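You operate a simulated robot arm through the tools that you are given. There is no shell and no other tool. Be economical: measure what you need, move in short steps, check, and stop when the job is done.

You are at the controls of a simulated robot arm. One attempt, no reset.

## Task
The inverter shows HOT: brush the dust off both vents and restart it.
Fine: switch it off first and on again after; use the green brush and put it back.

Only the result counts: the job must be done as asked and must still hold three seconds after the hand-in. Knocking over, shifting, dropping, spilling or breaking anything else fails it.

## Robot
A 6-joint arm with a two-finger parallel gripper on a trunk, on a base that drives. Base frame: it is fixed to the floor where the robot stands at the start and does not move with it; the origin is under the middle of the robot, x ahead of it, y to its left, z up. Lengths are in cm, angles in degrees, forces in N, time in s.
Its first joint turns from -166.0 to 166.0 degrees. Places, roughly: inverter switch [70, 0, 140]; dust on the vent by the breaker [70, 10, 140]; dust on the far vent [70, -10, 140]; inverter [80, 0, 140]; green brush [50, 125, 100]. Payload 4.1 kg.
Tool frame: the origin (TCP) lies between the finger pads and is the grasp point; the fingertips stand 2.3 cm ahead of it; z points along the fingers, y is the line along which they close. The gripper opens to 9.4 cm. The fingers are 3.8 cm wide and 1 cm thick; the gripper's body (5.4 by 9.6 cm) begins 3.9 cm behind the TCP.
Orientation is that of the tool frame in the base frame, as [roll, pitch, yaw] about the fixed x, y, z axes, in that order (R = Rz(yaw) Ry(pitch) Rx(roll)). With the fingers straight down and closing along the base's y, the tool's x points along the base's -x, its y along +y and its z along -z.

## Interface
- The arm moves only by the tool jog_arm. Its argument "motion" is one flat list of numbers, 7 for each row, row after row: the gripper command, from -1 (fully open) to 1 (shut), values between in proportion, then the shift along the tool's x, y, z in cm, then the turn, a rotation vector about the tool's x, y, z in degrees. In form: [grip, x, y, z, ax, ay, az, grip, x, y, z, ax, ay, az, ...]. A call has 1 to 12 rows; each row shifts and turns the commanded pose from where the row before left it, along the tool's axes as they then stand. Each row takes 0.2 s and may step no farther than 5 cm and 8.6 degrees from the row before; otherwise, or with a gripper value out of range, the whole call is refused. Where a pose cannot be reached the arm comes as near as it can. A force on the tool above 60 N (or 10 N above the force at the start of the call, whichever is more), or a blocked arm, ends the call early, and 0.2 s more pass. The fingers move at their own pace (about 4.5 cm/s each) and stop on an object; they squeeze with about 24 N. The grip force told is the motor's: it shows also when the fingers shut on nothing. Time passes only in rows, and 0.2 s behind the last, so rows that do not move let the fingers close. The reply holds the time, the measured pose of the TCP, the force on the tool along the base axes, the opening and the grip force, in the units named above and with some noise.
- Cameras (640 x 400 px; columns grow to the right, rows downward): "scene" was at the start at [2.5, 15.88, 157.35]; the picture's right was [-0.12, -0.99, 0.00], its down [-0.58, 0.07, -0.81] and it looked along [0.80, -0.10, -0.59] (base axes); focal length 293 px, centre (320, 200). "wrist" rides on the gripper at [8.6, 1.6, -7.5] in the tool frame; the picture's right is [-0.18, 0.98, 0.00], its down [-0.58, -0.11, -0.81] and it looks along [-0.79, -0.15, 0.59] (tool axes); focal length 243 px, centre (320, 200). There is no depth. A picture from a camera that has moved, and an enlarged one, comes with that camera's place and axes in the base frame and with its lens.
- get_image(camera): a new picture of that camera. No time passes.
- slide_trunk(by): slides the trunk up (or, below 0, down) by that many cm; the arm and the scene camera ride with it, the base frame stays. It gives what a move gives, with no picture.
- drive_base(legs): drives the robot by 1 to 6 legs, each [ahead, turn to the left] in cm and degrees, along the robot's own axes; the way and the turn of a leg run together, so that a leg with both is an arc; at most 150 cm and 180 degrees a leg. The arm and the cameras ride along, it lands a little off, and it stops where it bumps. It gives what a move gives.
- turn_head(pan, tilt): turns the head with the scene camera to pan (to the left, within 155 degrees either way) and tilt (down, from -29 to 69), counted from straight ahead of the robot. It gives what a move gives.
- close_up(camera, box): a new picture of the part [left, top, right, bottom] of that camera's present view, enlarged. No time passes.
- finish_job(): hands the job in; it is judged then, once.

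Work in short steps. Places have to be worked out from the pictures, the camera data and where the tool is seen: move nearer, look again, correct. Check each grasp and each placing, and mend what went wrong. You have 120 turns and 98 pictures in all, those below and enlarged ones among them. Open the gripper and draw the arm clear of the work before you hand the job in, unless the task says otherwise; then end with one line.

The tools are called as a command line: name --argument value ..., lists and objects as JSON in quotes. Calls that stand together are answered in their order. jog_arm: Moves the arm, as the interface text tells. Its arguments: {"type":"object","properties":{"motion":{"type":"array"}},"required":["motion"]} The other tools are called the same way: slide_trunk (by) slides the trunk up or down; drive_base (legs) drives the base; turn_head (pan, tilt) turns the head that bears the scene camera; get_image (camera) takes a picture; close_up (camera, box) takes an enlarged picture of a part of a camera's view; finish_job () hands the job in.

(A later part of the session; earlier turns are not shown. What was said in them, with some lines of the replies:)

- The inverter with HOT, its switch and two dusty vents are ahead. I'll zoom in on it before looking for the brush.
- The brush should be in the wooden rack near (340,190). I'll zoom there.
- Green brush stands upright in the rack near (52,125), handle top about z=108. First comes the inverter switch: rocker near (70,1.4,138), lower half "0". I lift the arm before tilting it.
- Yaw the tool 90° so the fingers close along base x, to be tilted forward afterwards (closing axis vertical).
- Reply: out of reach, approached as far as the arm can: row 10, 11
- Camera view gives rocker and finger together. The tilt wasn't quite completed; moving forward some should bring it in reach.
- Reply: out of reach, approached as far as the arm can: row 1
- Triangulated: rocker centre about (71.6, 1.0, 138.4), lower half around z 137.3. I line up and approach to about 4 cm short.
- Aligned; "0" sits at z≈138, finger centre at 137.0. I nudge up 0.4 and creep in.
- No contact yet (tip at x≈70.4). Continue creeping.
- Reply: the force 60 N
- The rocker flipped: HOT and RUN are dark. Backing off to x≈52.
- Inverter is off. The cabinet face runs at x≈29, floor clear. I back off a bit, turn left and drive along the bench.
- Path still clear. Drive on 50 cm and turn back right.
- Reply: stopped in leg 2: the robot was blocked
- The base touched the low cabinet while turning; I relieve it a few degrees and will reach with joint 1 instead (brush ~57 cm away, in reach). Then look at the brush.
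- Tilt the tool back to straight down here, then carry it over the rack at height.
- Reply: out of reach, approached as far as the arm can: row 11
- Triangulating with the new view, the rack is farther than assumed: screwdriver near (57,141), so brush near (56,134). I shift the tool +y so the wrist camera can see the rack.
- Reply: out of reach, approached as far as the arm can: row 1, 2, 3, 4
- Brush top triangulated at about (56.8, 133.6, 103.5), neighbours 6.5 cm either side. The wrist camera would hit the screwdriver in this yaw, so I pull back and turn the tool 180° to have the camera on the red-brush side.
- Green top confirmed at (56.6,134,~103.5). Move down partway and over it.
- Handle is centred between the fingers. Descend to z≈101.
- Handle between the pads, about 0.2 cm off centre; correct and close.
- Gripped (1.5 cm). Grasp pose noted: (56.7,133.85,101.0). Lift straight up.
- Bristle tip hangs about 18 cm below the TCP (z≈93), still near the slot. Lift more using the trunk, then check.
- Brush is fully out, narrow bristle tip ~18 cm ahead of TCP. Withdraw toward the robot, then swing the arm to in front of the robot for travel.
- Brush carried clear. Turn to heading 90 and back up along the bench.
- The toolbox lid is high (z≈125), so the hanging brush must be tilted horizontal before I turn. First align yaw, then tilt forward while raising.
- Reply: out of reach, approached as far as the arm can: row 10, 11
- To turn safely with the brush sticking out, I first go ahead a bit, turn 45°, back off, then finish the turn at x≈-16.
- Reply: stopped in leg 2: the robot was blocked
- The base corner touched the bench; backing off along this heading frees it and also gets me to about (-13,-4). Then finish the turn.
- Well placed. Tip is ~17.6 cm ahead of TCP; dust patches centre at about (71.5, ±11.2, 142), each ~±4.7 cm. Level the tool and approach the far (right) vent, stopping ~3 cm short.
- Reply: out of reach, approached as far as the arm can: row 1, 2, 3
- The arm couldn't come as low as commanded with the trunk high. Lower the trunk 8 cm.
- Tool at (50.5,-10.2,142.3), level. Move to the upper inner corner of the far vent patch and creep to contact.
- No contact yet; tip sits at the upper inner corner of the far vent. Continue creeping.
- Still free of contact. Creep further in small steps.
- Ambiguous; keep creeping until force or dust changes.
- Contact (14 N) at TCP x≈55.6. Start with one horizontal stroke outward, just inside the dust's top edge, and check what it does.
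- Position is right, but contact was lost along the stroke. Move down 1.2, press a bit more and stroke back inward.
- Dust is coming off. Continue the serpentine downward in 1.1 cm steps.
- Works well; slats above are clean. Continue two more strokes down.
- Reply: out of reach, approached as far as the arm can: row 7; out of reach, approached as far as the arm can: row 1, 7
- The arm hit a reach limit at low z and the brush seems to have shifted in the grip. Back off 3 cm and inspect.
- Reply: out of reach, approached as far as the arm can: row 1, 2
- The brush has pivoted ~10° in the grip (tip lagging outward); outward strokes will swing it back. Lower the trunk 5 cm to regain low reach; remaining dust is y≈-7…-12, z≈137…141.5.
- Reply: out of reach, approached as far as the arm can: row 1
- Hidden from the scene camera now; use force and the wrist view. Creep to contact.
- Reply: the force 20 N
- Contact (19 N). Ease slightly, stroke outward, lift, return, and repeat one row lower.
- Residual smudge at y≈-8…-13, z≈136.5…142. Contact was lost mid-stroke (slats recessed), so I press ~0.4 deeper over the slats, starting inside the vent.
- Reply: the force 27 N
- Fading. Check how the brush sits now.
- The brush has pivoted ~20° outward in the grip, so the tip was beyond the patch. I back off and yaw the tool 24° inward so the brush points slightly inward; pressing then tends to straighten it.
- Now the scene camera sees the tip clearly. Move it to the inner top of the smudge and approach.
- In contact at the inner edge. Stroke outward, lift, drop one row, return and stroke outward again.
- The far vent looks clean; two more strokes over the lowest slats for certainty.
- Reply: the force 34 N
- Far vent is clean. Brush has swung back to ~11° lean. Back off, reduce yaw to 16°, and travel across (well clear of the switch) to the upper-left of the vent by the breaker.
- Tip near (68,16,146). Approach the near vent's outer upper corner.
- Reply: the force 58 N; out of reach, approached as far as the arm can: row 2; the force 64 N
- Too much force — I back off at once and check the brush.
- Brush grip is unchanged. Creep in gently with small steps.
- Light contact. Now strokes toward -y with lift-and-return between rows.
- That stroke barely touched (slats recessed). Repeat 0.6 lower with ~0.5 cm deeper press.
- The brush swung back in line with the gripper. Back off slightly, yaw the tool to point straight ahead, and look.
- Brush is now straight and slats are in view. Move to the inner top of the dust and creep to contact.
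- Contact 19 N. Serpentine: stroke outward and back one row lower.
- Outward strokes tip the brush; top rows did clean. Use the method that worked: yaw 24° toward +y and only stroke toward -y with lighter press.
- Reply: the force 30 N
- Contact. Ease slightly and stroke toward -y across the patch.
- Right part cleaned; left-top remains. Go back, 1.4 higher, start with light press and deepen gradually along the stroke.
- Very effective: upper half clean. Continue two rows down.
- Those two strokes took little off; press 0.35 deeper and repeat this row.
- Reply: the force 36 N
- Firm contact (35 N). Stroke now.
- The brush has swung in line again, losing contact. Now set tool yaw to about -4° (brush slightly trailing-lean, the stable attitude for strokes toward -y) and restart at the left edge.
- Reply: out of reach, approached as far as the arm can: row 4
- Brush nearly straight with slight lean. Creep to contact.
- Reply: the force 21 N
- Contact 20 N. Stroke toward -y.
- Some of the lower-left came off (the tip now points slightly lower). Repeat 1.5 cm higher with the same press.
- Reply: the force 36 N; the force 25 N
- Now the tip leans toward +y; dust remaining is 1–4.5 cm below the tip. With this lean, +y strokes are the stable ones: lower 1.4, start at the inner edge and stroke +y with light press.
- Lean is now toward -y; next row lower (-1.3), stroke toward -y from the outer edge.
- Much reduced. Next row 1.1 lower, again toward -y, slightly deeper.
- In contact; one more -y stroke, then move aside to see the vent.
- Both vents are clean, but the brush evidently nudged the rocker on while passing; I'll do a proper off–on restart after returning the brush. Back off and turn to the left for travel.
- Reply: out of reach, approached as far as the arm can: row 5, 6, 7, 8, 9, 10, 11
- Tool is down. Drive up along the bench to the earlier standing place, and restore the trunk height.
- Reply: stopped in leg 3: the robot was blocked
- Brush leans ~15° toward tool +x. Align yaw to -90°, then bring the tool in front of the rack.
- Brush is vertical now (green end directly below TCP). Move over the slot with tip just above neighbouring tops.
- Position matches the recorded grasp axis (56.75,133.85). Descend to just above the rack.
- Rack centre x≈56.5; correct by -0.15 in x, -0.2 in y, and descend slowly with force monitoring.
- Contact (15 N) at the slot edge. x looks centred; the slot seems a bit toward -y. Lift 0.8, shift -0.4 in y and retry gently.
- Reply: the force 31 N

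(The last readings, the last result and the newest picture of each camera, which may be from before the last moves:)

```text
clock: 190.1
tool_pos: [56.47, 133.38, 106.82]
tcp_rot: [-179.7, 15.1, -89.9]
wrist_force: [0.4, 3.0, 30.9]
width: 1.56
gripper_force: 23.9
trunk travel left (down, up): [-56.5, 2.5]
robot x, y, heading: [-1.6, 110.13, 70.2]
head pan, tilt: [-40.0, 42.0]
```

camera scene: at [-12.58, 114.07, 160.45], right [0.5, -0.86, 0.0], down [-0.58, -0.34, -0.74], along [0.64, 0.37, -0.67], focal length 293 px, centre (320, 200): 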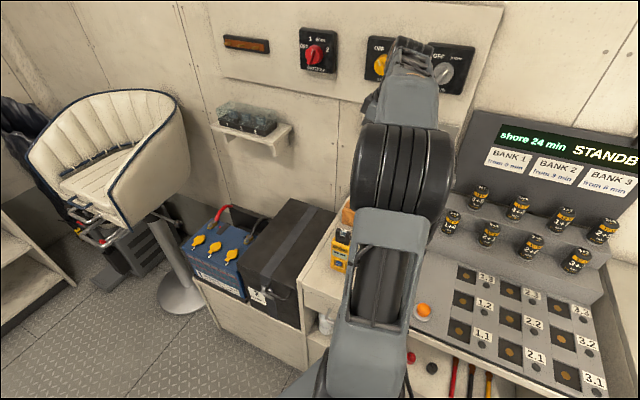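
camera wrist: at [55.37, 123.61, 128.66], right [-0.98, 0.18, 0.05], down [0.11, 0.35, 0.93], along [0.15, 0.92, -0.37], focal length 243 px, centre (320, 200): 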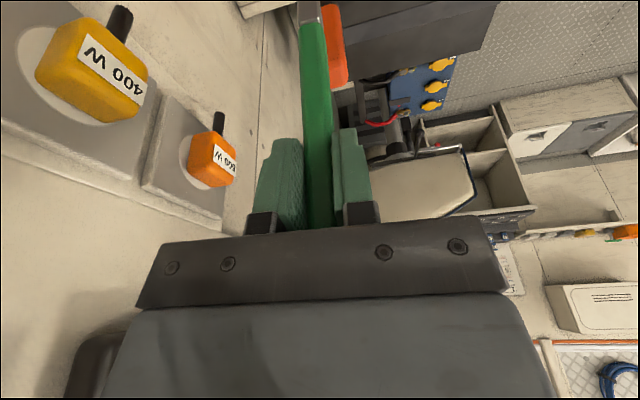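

Try the other way: back up, go to y≈133.95, x≈56.8 (where it came out), and retry.

jog_arm --motion '[1, -0.28, 0, -1.06, 0, 0, 0, 1, -0.58, -0.25, 0.15, 0, 0, 0, 1, 0.2, 0, 0.77, 0, 0, 0, 1, 0.06, 0, 0.2, 0, 0, 0, 1, 0, 0, 0, 0, 0, 0]'

```text
clock: 191.3
tool_pos: [56.59, 133.94, 106.69]
tcp_rot: [-179.8, 15.1, -90.0]
wrist_force: [-0.6, 1.4, 20.1]
width: 1.56
gripper_force: 24.3
trunk travel left (down, up): [-56.5, 2.5]
robot x, y, heading: [-2.04, 109.88, 70.5]
head pan, tilt: [-40.0, 42.0]
```

Triangulated rack top z≈91.3 and the divider edge suggests the slot centre is nearer y≈134.2 (and lean may be <15°). Probe at y≈134.4.

jog_arm --motion '[1, -0.26, 0, -0.97, 0, 0, 0, 1, -0.43, -0.1, 0.12, 0, 0, 0, 1, 0.2, 0, 0.77, 0, 0, 0, 1, 0.05, 0, 0.19, 0, 0, 0, 1, 0, 0, 0, 0, 0, 0]'

```text
clock: 192.5
tool_pos: [56.75, 134.24, 106.68]
tcp_rot: [-179.6, 15.0, -89.8]
wrist_force: [0.0, 1.2, 23.2]
width: 1.56
gripper_force: 23.9
trunk travel left (down, up): [-56.5, 2.5]
robot x, y, heading: [-2.33, 110.06, 70.2]
head pan, tilt: [-40.0, 42.0]
```

Consistent contact level implies the brush slipped ~2 cm and leans ~20°, not 15°, so the tip is too far toward -y. Lift, add 4.7° tilt, recentre and probe again.

jog_arm --motion '[1, -0.65, 0, -2.41, 0, 0, 0, 1, 0, 0, 0, 0, -4.7, 0, 1, 0.42, -0.2, -0.15, 0, 0, 0, 1, 0.34, 0, 0.94, 0, 0, 0, 1, 0.34, 0, 0.94, 0, 0, 0, 1, 0.24, 0, 0.66, 0, 0, 0, 1, 0, 0, 0, 0, 0, 0]'

```text
clock: 194.1
tool_pos: [57.02, 133.7, 106.72]
tcp_rot: [-179.5, 19.9, -89.9]
wrist_force: [-0.5, -0.9, 34.2]
width: 1.54
gripper_force: 24.1
trunk travel left (down, up): [-56.5, 2.5]
robot x, y, heading: [-1.98, 109.96, 69.9]
head pan, tilt: [-40.0, 42.0]
```

Still on the edge. Look once from here.

close_up --camera "wrist" --box '[200, 0, 440, 150]'

```text
2.67 times, centred on (320, 75) of wrist
camera zoom: at [55.43, 123.14, 110.81], right [-0.98, 0.17, 0.05], down [0.1, 0.27, 0.96], along [0.15, 0.95, -0.29], focal length 647 px, centre (320, 533)
```

zoom: 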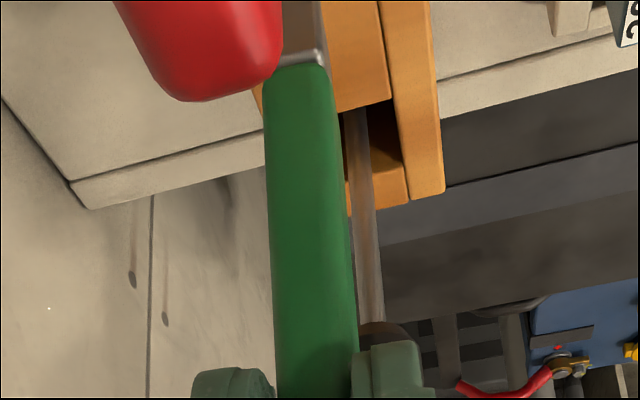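

Everything is now consistent: brush vertical, tip at y≈133.7, while the slot spans y≈133.35–135.6, x≈55–57.9. Shift +0.7 in y and -0.4 in x, then probe.

jog_arm --motion '[1, -0.34, 0, -0.94, 0, 0, 0, 1, -0.66, 0.4, 0.24, 0, 0, 0, 1, 0.3, 0, 0.84, 0, 0, 0, 1, 0.17, 0, 0.47, 0, 0, 0, 1, 0, 0, 0, 0, 0, 0]'

```text
clock: 195.3
tool_pos: [56.44, 134.48, 106.76]
tcp_rot: [-179.2, 20.0, -89.7]
wrist_force: [-4.3, -1.3, 49.8]
width: 1.55
gripper_force: 24.4
trunk travel left (down, up): [-56.5, 2.5]
robot x, y, heading: [-2.06, 110.02, 70.3]
head pan, tilt: [-40.0, 42.0]
```

Still blocked; the fit in y is tight. Back off and reset to a known pose before a finer hop-probe series.

jog_arm --motion '[1, -0.5, 0, -1.4, 0, 0, 0, 1, 0, 0, 0, 0, 0, 0]'

close_up --camera "scene" --box '[290, 120, 482, 240]'

```text
clock: 195.9
tool_pos: [56.58, 134.6, 107.0]
tcp_rot: [179.7, 19.5, -90.1]
wrist_force: [-0.9, 0.0, -0.1]
width: 1.57
gripper_force: 23.8
trunk travel left (down, up): [-56.5, 2.5]
robot x, y, heading: [-2.12, 109.62, 70.2]
head pan, tilt: [-40.0, 42.0]
```

```text
3.33 times, centred on (386, 180) of scene
camera zoom: at [-12.58, 114.09, 160.4], right [0.5, -0.86, 0.0], down [-0.58, -0.34, -0.74], along [0.64, 0.37, -0.67], focal length 978 px, centre (100, 267)
```

zoom: 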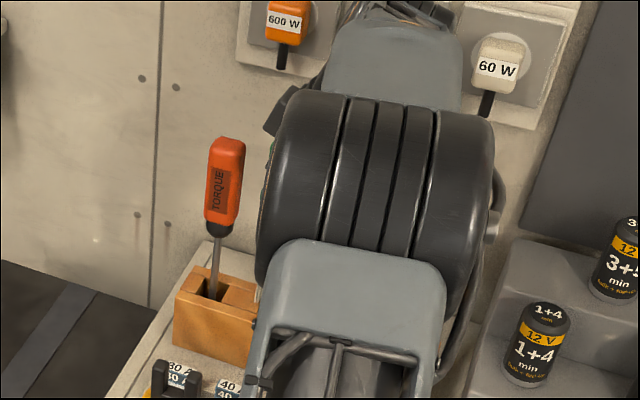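

The visible screwdriver slot sits at (56.7,141.1), so the green slot is near (56.7,134.3). Run a series of light hop-probes at y = 134.1, 134.9, 133.3, 135.3.

jog_arm --motion '[1, 0.47, -0.1, -0.17, 0, 0, 0, 1, 0.2, 0, 0.56, 0, 0, 0, 1, 0, 0, 0, 0, 0, 0]'

jog_arm --motion '[1, -0.2, 0, -0.56, 0, 0, 0, 1, -0.75, 0, 0.27, 0, 0, 0, 1, 0.2, 0, 0.56, 0, 0, 0, 1, 0, 0, 0, 0, 0, 0]'

jog_arm --motion '[1, -0.2, 0, -0.56, 0, 0, 0, 1, 1.51, 0, -0.54, 0, 0, 0, 1, 0.2, 0, 0.56, 0, 0, 0, 1, 0, 0, 0, 0, 0, 0]'

jog_arm --motion '[1, -0.2, 0, -0.56, 0, 0, 0, 1, -1.88, 0, 0.67, 0, 0, 0, 1, 0.2, 0, 0.56, 0, 0, 0, 1, 0, 0, 0, 0, 0, 0]'

```text
clock: 196.7
tool_pos: [56.76, 134.05, 106.74]
tcp_rot: [180.0, 19.7, -90.0]
wrist_force: [0.2, -0.7, 1.0]
width: 1.55
gripper_force: 24.0
trunk travel left (down, up): [-56.5, 2.5]
robot x, y, heading: [-1.93, 109.8, 70.0]
head pan, tilt: [-40.0, 42.0]
```

```text
clock: 197.7
tool_pos: [56.75, 134.94, 106.8]
tcp_rot: [179.8, 19.7, -90.1]
wrist_force: [0.1, 0.1, -0.5]
width: 1.56
gripper_force: 24.4
trunk travel left (down, up): [-56.5, 2.5]
robot x, y, heading: [-1.42, 110.06, 70.3]
head pan, tilt: [-40.0, 42.0]
```

```text
clock: 198.7
tool_pos: [56.78, 133.13, 106.72]
tcp_rot: [180.0, 19.7, -89.9]
wrist_force: [-0.2, 0.3, 1.1]
width: 1.56
gripper_force: 24.0
trunk travel left (down, up): [-56.5, 2.5]
robot x, y, heading: [-2.15, 109.96, 70.5]
head pan, tilt: [-40.0, 42.0]
```

```text
clock: 199.7
tool_pos: [56.64, 135.24, 106.69]
tcp_rot: [179.9, 19.7, -89.9]
wrist_force: [0.4, 0.5, 4.2]
width: 1.55
gripper_force: 23.5
trunk travel left (down, up): [-56.5, 2.5]
robot x, y, heading: [-2.13, 109.69, 69.9]
head pan, tilt: [-40.0, 42.0]
```

Not deep enough to tell. Repeat with 0.5 cm more depth.

jog_arm --motion '[1, 0.17, 0, 0.47, 0, 0, 0, 1, 0, 0, 0, 0, 0, 0]'

jog_arm --motion '[1, -0.35, 0, -0.99, 0, 0, 0, 1, 0.38, 0, -0.13, 0, 0, 0, 1, 0.35, 0, 0.99, 0, 0, 0, 1, 0, 0, 0, 0, 0, 0]'

jog_arm --motion '[1, -0.35, 0, -0.99, 0, 0, 0, 1, 0.75, 0, -0.27, 0, 0, 0, 1, 0.35, 0, 0.99, 0, 0, 0, 1, 0, 0, 0, 0, 0, 0]'

jog_arm --motion '[1, -0.35, 0, -0.99, 0, 0, 0, 1, 0.66, 0, -0.24, 0, 0, 0, 1, 0.35, 0, 0.99, 0, 0, 0, 1, 0, 0, 0, 0, 0, 0]'

```text
clock: 200.3
tool_pos: [56.65, 135.14, 106.72]
tcp_rot: [-179.5, 19.9, -89.8]
wrist_force: [-0.2, 0.4, 32.1]
width: 1.55
gripper_force: 24.2
trunk travel left (down, up): [-56.5, 2.5]
robot x, y, heading: [-2.17, 109.86, 70.2]
head pan, tilt: [-40.0, 42.0]
```

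```text
clock: 201.3
tool_pos: [56.59, 134.72, 106.66]
tcp_rot: [-179.7, 19.9, -90.0]
wrist_force: [-1.3, -2.8, 35.4]
width: 1.58
gripper_force: 24.0
trunk travel left (down, up): [-56.5, 2.5]
robot x, y, heading: [-1.79, 109.8, 70.1]
head pan, tilt: [-40.0, 42.0]
```

```text
clock: 202.3
tool_pos: [56.65, 133.91, 106.78]
tcp_rot: [-179.7, 19.9, -89.9]
wrist_force: [-2.9, -1.3, 36.6]
width: 1.56
gripper_force: 23.8
trunk travel left (down, up): [-56.5, 2.5]
robot x, y, heading: [-1.87, 109.87, 70.2]
head pan, tilt: [-40.0, 42.0]
```

```text
clock: 203.3
tool_pos: [56.61, 133.24, 106.65]
tcp_rot: [-179.6, 19.8, -89.8]
wrist_force: [-2.9, -1.8, 35.8]
width: 1.56
gripper_force: 24.0
trunk travel left (down, up): [-56.5, 2.5]
robot x, y, heading: [-1.88, 109.91, 70.2]
head pan, tilt: [-40.0, 42.0]
```

Uniformly blocked at those y values; the slot fit is tight, so I fill in the gaps with finer steps in one batch.

jog_arm --motion '[1, -0.2, 0, -0.56, 0, 0, 0, 1, -0.21, 0, 0.07, 0, 0, 0, 1, 0.2, 0, 0.56, 0, 0, 0, 1, 0, 0, 0, 0, 0, 0]'

jog_arm --motion '[1, -0.2, 0, -0.56, 0, 0, 0, 1, -0.56, 0, 0.2, 0, 0, 0, 1, 0.2, 0, 0.56, 0, 0, 0, 1, 0, 0, 0, 0, 0, 0]'

jog_arm --motion '[1, -0.2, 0, -0.56, 0, 0, 0, 1, -0.21, 0, 0.07, 0, 0, 0, 1, 0.2, 0, 0.56, 0, 0, 0, 1, 0, 0, 0, 0, 0, 0]'

jog_arm --motion '[1, -0.2, 0, -0.56, 0, 0, 0, 1, -0.56, 0, 0.2, 0, 0, 0, 1, 0.2, 0, 0.56, 0, 0, 0, 1, 0, 0, 0, 0, 0, 0]'

jog_arm --motion '[1, -0.2, 0, -0.56, 0, 0, 0, 1, -0.42, 0, 0.15, 0, 0, 0, 1, 0.2, 0, 0.56, 0, 0, 0, 1, 0, 0, 0, 0, 0, 0]'

jog_arm --motion '[1, -0.2, 0, -0.56, 0, 0, 0, 1, -0.28, 0, 0.1, 0, 0, 0, 1, 0.2, 0, 0.56, 0, 0, 0, 1, 0, 0, 0, 0, 0, 0]'

```text
clock: 204.3
tool_pos: [56.58, 133.57, 106.62]
tcp_rot: [-179.6, 19.8, -89.8]
wrist_force: [-3.7, 0.6, 37.2]
width: 1.54
gripper_force: 23.9
trunk travel left (down, up): [-56.5, 2.5]
robot x, y, heading: [-2.0, 110.11, 70.3]
head pan, tilt: [-40.0, 42.0]
```

```text
clock: 205.3
tool_pos: [56.62, 134.14, 106.05]
tcp_rot: [179.8, 19.6, -90.0]
wrist_force: [-1.3, 1.1, -0.2]
width: 1.54
gripper_force: 23.7
trunk travel left (down, up): [-56.5, 2.5]
robot x, y, heading: [-2.01, 109.56, 70.1]
head pan, tilt: [-40.0, 42.0]
```

```text
clock: 206.3
tool_pos: [56.66, 134.37, 106.2]
tcp_rot: [179.9, 19.6, -90.0]
wrist_force: [0.3, -0.9, 0.2]
width: 1.57
gripper_force: 24.1
trunk travel left (down, up): [-56.5, 2.5]
robot x, y, heading: [-1.79, 109.55, 70.3]
head pan, tilt: [-40.0, 42.0]
```

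```text
clock: 207.3
tool_pos: [56.76, 134.99, 106.24]
tcp_rot: [179.9, 19.7, -90.0]
wrist_force: [1.5, -4.8, 1.7]
width: 1.57
gripper_force: 23.9
trunk travel left (down, up): [-56.5, 2.5]
robot x, y, heading: [-2.23, 109.91, 70.3]
head pan, tilt: [-40.0, 42.0]
```

```text
clock: 208.3
tool_pos: [56.53, 135.3, 106.26]
tcp_rot: [179.8, 19.6, -90.1]
wrist_force: [0.4, -4.7, 1.9]
width: 1.56
gripper_force: 23.8
trunk travel left (down, up): [-56.5, 2.5]
robot x, y, heading: [-1.94, 109.76, 70.1]
head pan, tilt: [-40.0, 42.0]
```

```text
clock: 209.3
tool_pos: [56.77, 135.81, 106.1]
tcp_rot: [179.9, 19.7, -89.9]
wrist_force: [0.7, -4.8, 1.6]
width: 1.56
gripper_force: 23.4
trunk travel left (down, up): [-56.5, 2.5]
robot x, y, heading: [-2.12, 109.51, 70.6]
head pan, tilt: [-40.0, 42.0]
```

It dropped into the slot at y≈134.15 (later hops just pushed against its wall). Move back to y≈134.4 and lower gently.

jog_arm --motion '[1, 0.66, 0, -0.24, 0, 0, 0, 1, 0.66, 0, -0.24, 0, 0, 0, 1, 0.2, 0, 0.56, 0, 0, 0, 1, 0.2, 0, 0.56, 0, 0, 0, 1, 0, 0, 0, 0, 0, 0]'

```text
clock: 210.5
tool_pos: [56.73, 134.27, 105.07]
tcp_rot: [179.9, 19.6, -90.0]
wrist_force: [-0.6, 4.5, 0.2]
width: 1.55
gripper_force: 24.0
trunk travel left (down, up): [-56.5, 2.5]
robot x, y, heading: [-1.85, 109.73, 70.2]
head pan, tilt: [-40.0, 42.0]
```

In the slot. With the tip trapped, I can rotate the tool upright so the brush pivots back in the grip (only ~5 N side load). Lower 1 cm more, then rotate in steps.

jog_arm --motion '[1, 0.2, 0, 1.0, 0, 0, 0, 1, 0, 0, 0, 0, 5, 0, 1, 0, 0, 0, 0, 5, 0, 1, 0, 0, 0, 0, 5, 0, 1, 0, 0, 0, 0, 4.6, 0, 1, 0, 0, 0, 0, 0, 0]'

```text
clock: 211.9
tool_pos: [56.71, 134.52, 103.98]
tcp_rot: [179.9, 0.0, -89.9]
wrist_force: [-0.2, 5.3, 2.5]
width: 1.58
gripper_force: 23.9
trunk travel left (down, up): [-56.5, 2.5]
robot x, y, heading: [-2.08, 109.43, 70.3]
head pan, tilt: [-40.0, 42.0]
```

Tool is upright again. Lower in small steps toward the seat.

jog_arm --motion '[1, 0.2, 0, 0.8, 0, 0, 0, 1, 0.15, 0, 0.8, 0, 0, 0, 1, 0, 0, 0.8, 0, 0, 0, 1, 0, 0, 0.6, 0, 0, 0, 1, 0, 0, 0, 0, 0, 0]'

get_image --camera "wrist"

```text
clock: 213.1
tool_pos: [56.84, 133.88, 101.37]
tcp_rot: [-179.7, 0.1, -90.0]
wrist_force: [3.4, -15.7, 26.6]
width: 1.61
gripper_force: 24.0
trunk travel left (down, up): [-56.5, 2.5]
robot x, y, heading: [-1.99, 109.66, 70.1]
head pan, tilt: [-40.0, 42.0]
```

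```text
2 pictures are left
camera wrist: at [55.18, 125.1, 108.65], right [-0.98, 0.18, 0.0], down [0.11, 0.58, 0.81], along [0.15, 0.79, -0.59], focal length 243 px, centre (320, 200)
```

wrist: 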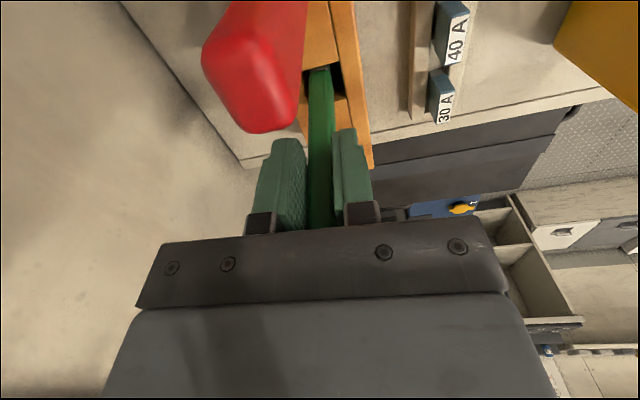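

View matches the original grasp picture; brush sits in its slot. Relieve the side load slightly and open.

jog_arm --motion '[1, -0.25, 0, -0.3, 0, 0, 0, 1, 0, 0, 0, 0, 0, 0, -0.4, 0, 0, 0, 0, 0, 0, -1, 0, 0, 0, 0, 0, 0, -1, 0, 0, 0, 0, 0, 0, -1, 0, 0, 0, 0, 0, 0, -1, 0, 0, 0, 0, 0, 0, -1, 0, 0, 0, 0, 0, 0]'

```text
clock: 214.9
tool_pos: [56.77, 134.25, 101.3]
tcp_rot: [179.9, 0.0, -90.1]
wrist_force: [0.3, -0.5, 0.7]
width: 9.4
gripper_force: 0.0
trunk travel left (down, up): [-56.5, 2.5]
robot x, y, heading: [-1.88, 109.8, 70.3]
head pan, tilt: [-40.0, 42.0]
```

Released. Lift straight to z≈110.3, same as the earlier comparison view, and check the seating.

jog_arm --motion '[-1, 0, 0, -3, 0, 0, 0, -1, 0, 0, -3, 0, 0, 0, -1, 0, 0, -3, 0, 0, 0, -1, 0, 0, 0, 0, 0, 0]'

get_image --camera "wrist"

```text
clock: 215.9
tool_pos: [56.65, 134.28, 110.47]
tcp_rot: [180.0, 0.2, -90.0]
wrist_force: [-0.9, 0.4, 0.1]
width: 9.4
gripper_force: 0.0
trunk travel left (down, up): [-56.5, 2.5]
robot x, y, heading: [-1.72, 109.8, 70.4]
head pan, tilt: [-40.0, 42.0]
```

```text
1 pictures are left
camera wrist: at [55.19, 125.69, 117.88], right [-0.98, 0.18, 0.0], down [0.11, 0.58, 0.81], along [0.15, 0.79, -0.59], focal length 243 px, centre (320, 200)
```

wrist: 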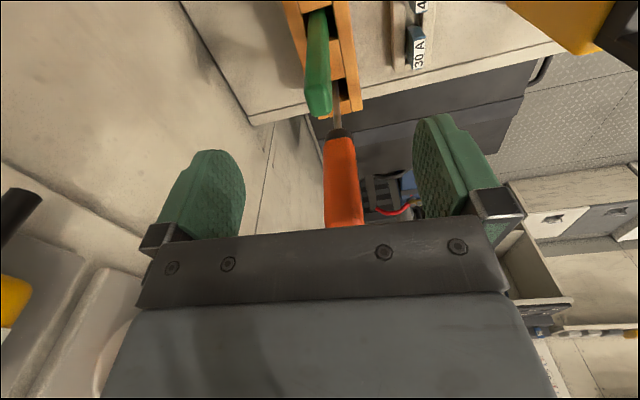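

Brush is seated exactly as at the start. Now withdraw, close the gripper, and swing the arm ahead of the robot for the drive back.

jog_arm --motion '[-1, 0, 0, -4, 0, 0, 0, -1, 0, 0, -4, 0, 0, 0, -1, 0, 4, -2, 0, 0, 0, -1, 0, 4, -2, 0, 0, 0, 1, 0, 4, -1, 0, 0, 0, 1, 0, 0, 0, 0, 0, 0]'

jog_arm --motion '[1, -3, 4, 0, 0, 0, 0, 1, -3, 4, 0, 0, 0, 0, 1, -3, 4, 0, 0, 0, 0, 1, -3, 4, 0, 0, 0, 0, 1, -3, 4, 0, 0, 0, 0, 1, -3, 4, 0, 0, 0, 0, 1, -3, 4, 0, 0, 0, 0, 1, 0, 0, 0, 0, 0, 0]'

drive_base --legs '[[0, 19.5], [-112, 0]]'

```text
clock: 217.3
tool_pos: [44.77, 134.49, 123.32]
tcp_rot: [179.8, 0.0, -90.0]
wrist_force: [-0.6, 0.2, -0.9]
width: 4.13
gripper_force: 0.0
trunk travel left (down, up): [-56.5, 2.5]
robot x, y, heading: [-1.92, 110.13, 70.6]
head pan, tilt: [-40.0, 42.0]
```

```text
clock: 219.1
tool_pos: [16.84, 155.42, 123.52]
tcp_rot: [179.8, 0.2, -90.0]
wrist_force: [0.2, -0.3, 0.6]
width: 0.0
gripper_force: 24.3
trunk travel left (down, up): [-56.5, 2.5]
robot x, y, heading: [-1.82, 109.51, 70.0]
head pan, tilt: [-40.0, 42.0]
```

```text
clock: 225.9
tool_pos: [0.61, 47.44, 123.5]
tcp_rot: [179.9, 0.1, -70.3]
wrist_force: [-0.6, 0.2, 0.0]
width: 0.01
gripper_force: 23.8
trunk travel left (down, up): [-56.5, 2.5]
robot x, y, heading: [-1.95, -1.71, 89.7]
head pan, tilt: [-40.0, 42.0]
```

Arrived beside the inverter. Align yaw, tilt the tool horizontal (clear of the toolbox), as before.

jog_arm --motion '[1, 0, 0, -1.2, 0, 0, -8.5, 1, 0, 0, -1.2, 0, 0, -8.5, 1, 0, 0, -1.2, 0, 0, -8.5, 1, 0, 0, -1.2, 0, 0, -8.5, 1, 0, 0, -1.2, 0, 0, -8.5, 1, 0, 0, -1.2, 0, 0, -8.5, 1, 0, 0, -1, 0, 0, -8.5, 1, 0, 0, -1, 0, 0, -8.5, 1, 0, -4, 0, 0, 0, -2, 1, 0, -3, 0, 0, 0, 0]'

jog_arm --motion '[1, 0, 0, -1, 8.1818, 0, 0, 1, 0, 0, -1, 8.1818, 0, 0, 1, 0, 0, -1, 8.1818, 0, 0, 1, 0, 0, -1, 8.1818, 0, 0, 1, 0, 0, 0, 8.1818, 0, 0, 1, 0, 0, 0, 8.1818, 0, 0, 1, 0, 0, 0, 8.1818, 0, 0, 1, 0, -1, 0, 8.1818, 0, 0, 1, 0, -1, 0, 8.1818, 0, 0, 1, 0, -1, 0, 8.1818, 0, 0, 1, 0, -1, 0, 8.1818, 0, 0, 1, 0, 0, 0, 0, 0, 0]'

drive_base --legs '[[0, -89.7]]'

turn_head --pan 0 --tilt 20

```text
clock: 228.1
tool_pos: [0.84, 54.63, 132.64]
tcp_rot: [179.9, 0.0, -0.2]
wrist_force: [-0.4, 0.9, 0.1]
width: 0.0
gripper_force: 24.0
trunk travel left (down, up): [-56.5, 2.5]
robot x, y, heading: [-1.97, -1.65, 89.9]
head pan, tilt: [-40.0, 42.0]
```

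```text
clock: 230.7
tool_pos: [1.84, 54.62, 141.67]
tcp_rot: [-96.9, -0.4, -5.2]
wrist_force: [-0.4, -0.3, -0.5]
width: 0.02
gripper_force: 23.8
out of reach, approached as far as the arm can: row 10, 11
trunk travel left (down, up): [-56.5, 2.5]
robot x, y, heading: [-2.23, -1.89, 89.5]
head pan, tilt: [-40.0, 42.0]
```

```text
clock: 233.1
tool_pos: [38.21, 37.6, 141.7]
tcp_rot: [-97.0, -0.2, -47.1]
wrist_force: [-0.3, 0.0, 0.9]
width: 0.01
gripper_force: 24.5
trunk travel left (down, up): [-56.5, 2.5]
robot x, y, heading: [-2.66, -1.53, 49.8]
head pan, tilt: [-40.0, 42.0]
stopped in leg 1: the robot was blocked; the commanded pose is now the measured one
```

```text
clock: 234.2
tool_pos: [38.16, 37.72, 141.63]
tcp_rot: [-97.0, -0.2, -47.0]
wrist_force: [0.2, -0.2, 0.7]
width: 0.0
gripper_force: 23.9
trunk travel left (down, up): [-56.5, 2.5]
robot x, y, heading: [-2.55, -1.86, 50.3]
head pan, tilt: [0.0, 20.0]
```

Base corner touched; back off 9 cm, finish the turn, then drive ahead a little.

drive_base --legs '[[-9, 0], [0, -50.3]]'

slide_trunk --by -9

```text
clock: 237.6
tool_pos: [47.99, -15.04, 141.68]
tcp_rot: [-97.1, -0.2, -97.7]
wrist_force: [1.1, -0.8, 0.6]
width: 0.0
gripper_force: 24.3
trunk travel left (down, up): [-56.5, 2.5]
robot x, y, heading: [-8.22, -8.48, -0.6]
head pan, tilt: [0.0, 20.0]
```

```text
clock: 238.8
tool_pos: [47.84, -15.09, 132.59]
tcp_rot: [-97.2, -0.2, -97.8]
wrist_force: [0.0, -0.5, -0.1]
width: 0.0
gripper_force: 24.6
trunk travel left (down, up): [-47.5, 11.5]
robot x, y, heading: [-8.07, -8.61, -0.5]
head pan, tilt: [0.0, 20.0]
```

Raise the tool, level it, and move toward the switch line.

jog_arm --motion '[1, -3, -2.5, 0.5, 3.6, -3.9, 0, 1, -3, -2, 1, 3.5, -3.9, 0, 1, -4, 0, 1, 0, 0, 0, 1, -4, 0, 1, 0, 0, 0, 1, 0, 0, 0, 0, 0, 0]'

drive_base --legs '[[6, 0]]'

```text
clock: 240.0
tool_pos: [52.3, -1.43, 137.23]
tcp_rot: [-89.9, 0.3, -89.8]
wrist_force: [0.1, 0.7, -0.3]
width: 0.01
gripper_force: 23.6
trunk travel left (down, up): [-47.5, 11.5]
robot x, y, heading: [-8.41, -8.3, -0.7]
head pan, tilt: [0.0, 20.0]
```

```text
clock: 241.0
tool_pos: [58.35, -1.43, 137.15]
tcp_rot: [-90.0, 0.4, -89.9]
wrist_force: [-0.1, 0.3, 0.1]
width: 0.0
gripper_force: 24.0
trunk travel left (down, up): [-47.5, 11.5]
robot x, y, heading: [-2.55, -8.73, -0.8]
head pan, tilt: [0.0, 20.0]
```

Aligned height matches the earlier successful off-press (68.4, 0.96, 137.1). Move to y=1.0 and x≈67, then press.

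jog_arm --motion '[1, -2.4, 0, 3, 0, 0, 0, 1, 0, 0, 4, 0, 0, 0, 1, 0, 0, 1.5, 0, 0, 0, 1, 0, 0, 0, 0, 0, 0]'

jog_arm --motion '[1, 0, 0, 0.6, 0, 0, 0, 1, 0, 0, 0.4, 0, 0, 0, 1, 0, 0, 0.3, 0, 0, 0, 1, 0, 0, 0.3, 0, 0, 0]'

```text
clock: 242.0
tool_pos: [66.62, 0.85, 136.4]
tcp_rot: [-89.5, 0.4, -89.8]
wrist_force: [0.5, 0.4, -0.1]
width: 0.0
gripper_force: 23.7
out of reach, approached as far as the arm can: row 3
trunk travel left (down, up): [-47.5, 11.5]
robot x, y, heading: [-2.18, -8.59, -0.7]
head pan, tilt: [0.0, 20.0]
```

```text
clock: 243.0
tool_pos: [67.8, 0.71, 135.91]
tcp_rot: [-89.5, 0.3, -89.8]
wrist_force: [-0.6, 0.1, -0.4]
width: 0.0
gripper_force: 23.8
out of reach, approached as far as the arm can: row 2
trunk travel left (down, up): [-47.5, 11.5]
robot x, y, heading: [-2.19, -8.42, -0.4]
head pan, tilt: [0.0, 20.0]
```

Near the reach limit and sagging in z. Back off, raise the trunk to the earlier setting, and drive 2.5 cm closer.

jog_arm --motion '[1, 0, 0, -4, 0, 0, 0, 1, 0, 0, -3.5, 0, 0, 0, 1, 0, 0, 0, 0, 0, 0]'

slide_trunk --by 5

drive_base --legs '[[2.5, 0]]'

jog_arm --motion '[1, 0, 2, 0, 0, 0, 0, 1, 0, 2, 0, 0, 0, 0, 1, 0, 0, 0, 0, 0, 0]'

```text
clock: 243.8
tool_pos: [60.29, 0.65, 136.14]
tcp_rot: [-90.1, 0.3, -89.8]
wrist_force: [-0.2, -0.7, -0.2]
width: 0.0
gripper_force: 24.6
trunk travel left (down, up): [-47.5, 11.5]
robot x, y, heading: [-2.25, -8.82, -0.5]
head pan, tilt: [0.0, 20.0]
```

```text
clock: 244.7
tool_pos: [60.38, 0.57, 141.08]
tcp_rot: [-90.0, 0.3, -89.9]
wrist_force: [0.8, -0.3, -0.5]
width: 0.02
gripper_force: 24.1
trunk travel left (down, up): [-52.5, 6.5]
robot x, y, heading: [-2.16, -8.57, -0.6]
head pan, tilt: [0.0, 20.0]
```

```text
clock: 245.5
tool_pos: [62.94, 0.64, 141.05]
tcp_rot: [-90.0, 0.2, -89.9]
wrist_force: [0.3, -0.5, 0.2]
width: 0.0
gripper_force: 24.4
trunk travel left (down, up): [-52.5, 6.5]
robot x, y, heading: [0.27, -8.7, -0.5]
head pan, tilt: [0.0, 20.0]
```

```text
clock: 246.3
tool_pos: [62.92, 0.73, 137.04]
tcp_rot: [-90.0, 0.2, -89.9]
wrist_force: [-1.2, 0.6, -0.6]
width: 0.0
gripper_force: 24.1
trunk travel left (down, up): [-52.5, 6.5]
robot x, y, heading: [0.12, -8.57, -0.9]
head pan, tilt: [0.0, 20.0]
```

At (62.9,0.73,137.04). Advance to the rocker's lower half and press off.

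jog_arm --motion '[1, -0.25, -0.05, 4, 0, 0, 0, 1, 0, 0, 0.8, 0, 0, 0, 1, 0, 0, 0, 0, 0, 0]'

jog_arm --motion '[1, 0, 0, 0.4, 0, 0, 0, 1, 0, 0, 0.3, 0, 0, 0, 1, 0, 0, 0.3, 0, 0, 0]'

```text
clock: 247.1
tool_pos: [67.85, 0.94, 137.03]
tcp_rot: [-90.1, 0.4, -89.9]
wrist_force: [-0.3, 0.2, 0.9]
width: 0.01
gripper_force: 24.5
trunk travel left (down, up): [-52.5, 6.5]
robot x, y, heading: [0.47, -8.45, -0.8]
head pan, tilt: [0.0, 20.0]
```

```text
clock: 247.9
tool_pos: [68.37, 1.12, 137.26]
tcp_rot: [-90.0, 0.4, -89.7]
wrist_force: [-21.7, -0.9, -10.2]
width: 0.0
gripper_force: 24.1
trunk travel left (down, up): [-52.5, 6.5]
robot x, y, heading: [0.07, -8.69, -0.8]
head pan, tilt: [0.0, 20.0]
```

22 N so far; the earlier flip read ~54 N. Press a bit further.

jog_arm --motion '[1, 0, 0, 0.3, 0, 0, 0, 1, 0, 0, 0.3, 0, 0, 0, 1, 0, 0, 0, 0, 0, 0]'

```text
clock: 248.5
tool_pos: [68.36, 0.97, 137.1]
tcp_rot: [-90.2, 0.3, -89.5]
wrist_force: [-39.5, -4.6, -7.4]
width: 0.0
gripper_force: 24.0
trunk travel left (down, up): [-52.5, 6.5]
robot x, y, heading: [0.12, -8.48, -0.6]
head pan, tilt: [0.0, 20.0]
stopped in row 2: the force on the tool passed its limit (the readings are from after the stop); the commanded pose is now the measured one
```

Same end position as the first successful off-press, at the force limit — it is off. Back off, move up to the upper half (z≈139.9), and press on.

jog_arm --motion '[1, 0, 0, -2.5, 0, 0, 0, 1, 0, -2.8, 0, 0, 0, 0, 1, 0, 0, 0, 0, 0, 0, 1, 0, 0, 0, 0, 0, 0, 1, 0, 0, 0, 0, 0, 0]'

jog_arm --motion '[1, 0, 0, 1.8, 0, 0, 0, 1, 0, 0, 0.4, 0, 0, 0, 1, 0, 0, 0.3, 0, 0, 0, 1, 0, 0, 0.3, 0, 0, 0]'

```text
clock: 249.7
tool_pos: [66.4, 1.08, 139.58]
tcp_rot: [-90.4, 0.2, -89.6]
wrist_force: [0.5, -0.1, -0.2]
width: 0.0
gripper_force: 23.9
trunk travel left (down, up): [-52.5, 6.5]
robot x, y, heading: [0.15, -8.83, -0.6]
head pan, tilt: [0.0, 20.0]
```

```text
clock: 250.7
tool_pos: [68.34, 0.98, 139.58]
tcp_rot: [-90.4, 0.3, -89.5]
wrist_force: [-40.8, -6.1, -8.0]
width: 0.0
gripper_force: 23.5
trunk travel left (down, up): [-52.5, 6.5]
robot x, y, heading: [-0.02, -8.67, -0.6]
head pan, tilt: [0.0, 20.0]
stopped in row 4: the force on the tool passed its limit (the readings are from after the stop); the commanded pose is now the measured one
```

Pressed to the hard stop on the upper half. Retract, move aside and use the last picture to verify.

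jog_arm --motion '[1, 0, 0, -4, 0, 0, 0, 1, 0, 0, -4, 0, 0, 0, 1, 4, 0, -3, 0, 0, 0, 1, 4, 0, 0, 0, 0, 0, 1, 4, 0, 0, 0, 0, 0, -1, 0, 0, 0, 0, 0, 0, -1, 0, 0, 0, 0, 0, 0, -1, 0, 0, 0, 0, 0, 0, -1, 0, 0, 0, 0, 0, 0, -1, 0, 0, 0, 0, 0, 0]'

close_up --camera "scene" --box '[220, 70, 460, 220]'

```text
clock: 252.8
tool_pos: [58.08, -10.92, 139.39]
tcp_rot: [-90.7, 0.1, -89.6]
wrist_force: [-1.1, 0.5, -0.6]
width: 9.42
gripper_force: 0.1
trunk travel left (down, up): [-52.5, 6.5]
robot x, y, heading: [0.04, -8.84, -0.6]
head pan, tilt: [0.0, 20.0]
```

```text
2.67 times, centred on (340, 145) of scene
camera zoom: at [3.38, 8.1, 159.88], right [-0.01, -1.0, 0.0], down [-0.34, 0.0, -0.94], along [0.94, -0.01, -0.34], focal length 782 px, centre (267, 347)
```

zoom: 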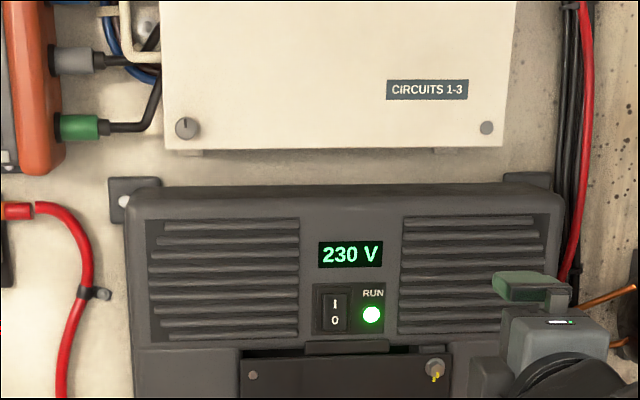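

The display reads "230 V" with RUN green, and both vents are clean. I retract the arm a little more before handing in.

jog_arm --motion '[-1, 0, 0, -3, 0, 0, 0, -1, 0, -1, -1, 0, 0, 0, -1, 0, 0, 0, 0, 0, 0]'

finish_job

```text
clock: 253.7
tool_pos: [54.15, -11.06, 140.44]
tcp_rot: [-90.7, 0.1, -89.4]
wrist_force: [-0.6, 0.4, 0.8]
width: 9.39
gripper_force: 0.0
trunk travel left (down, up): [-52.5, 6.5]
robot x, y, heading: [-0.04, -8.56, -0.4]
head pan, tilt: [0.0, 20.0]
```

```text
The job is handed in.
```

The inverter is running again: it shows 230 V with a green RUN light, both vents are brushed clean and the green brush is back in its slot. I did switch it off first, but the brush knocked the switch on at some point while I was cleaning the vent by the breaker. Some of that brushing may therefore have been done with it on. I then switched it off and on again for a proper restart.
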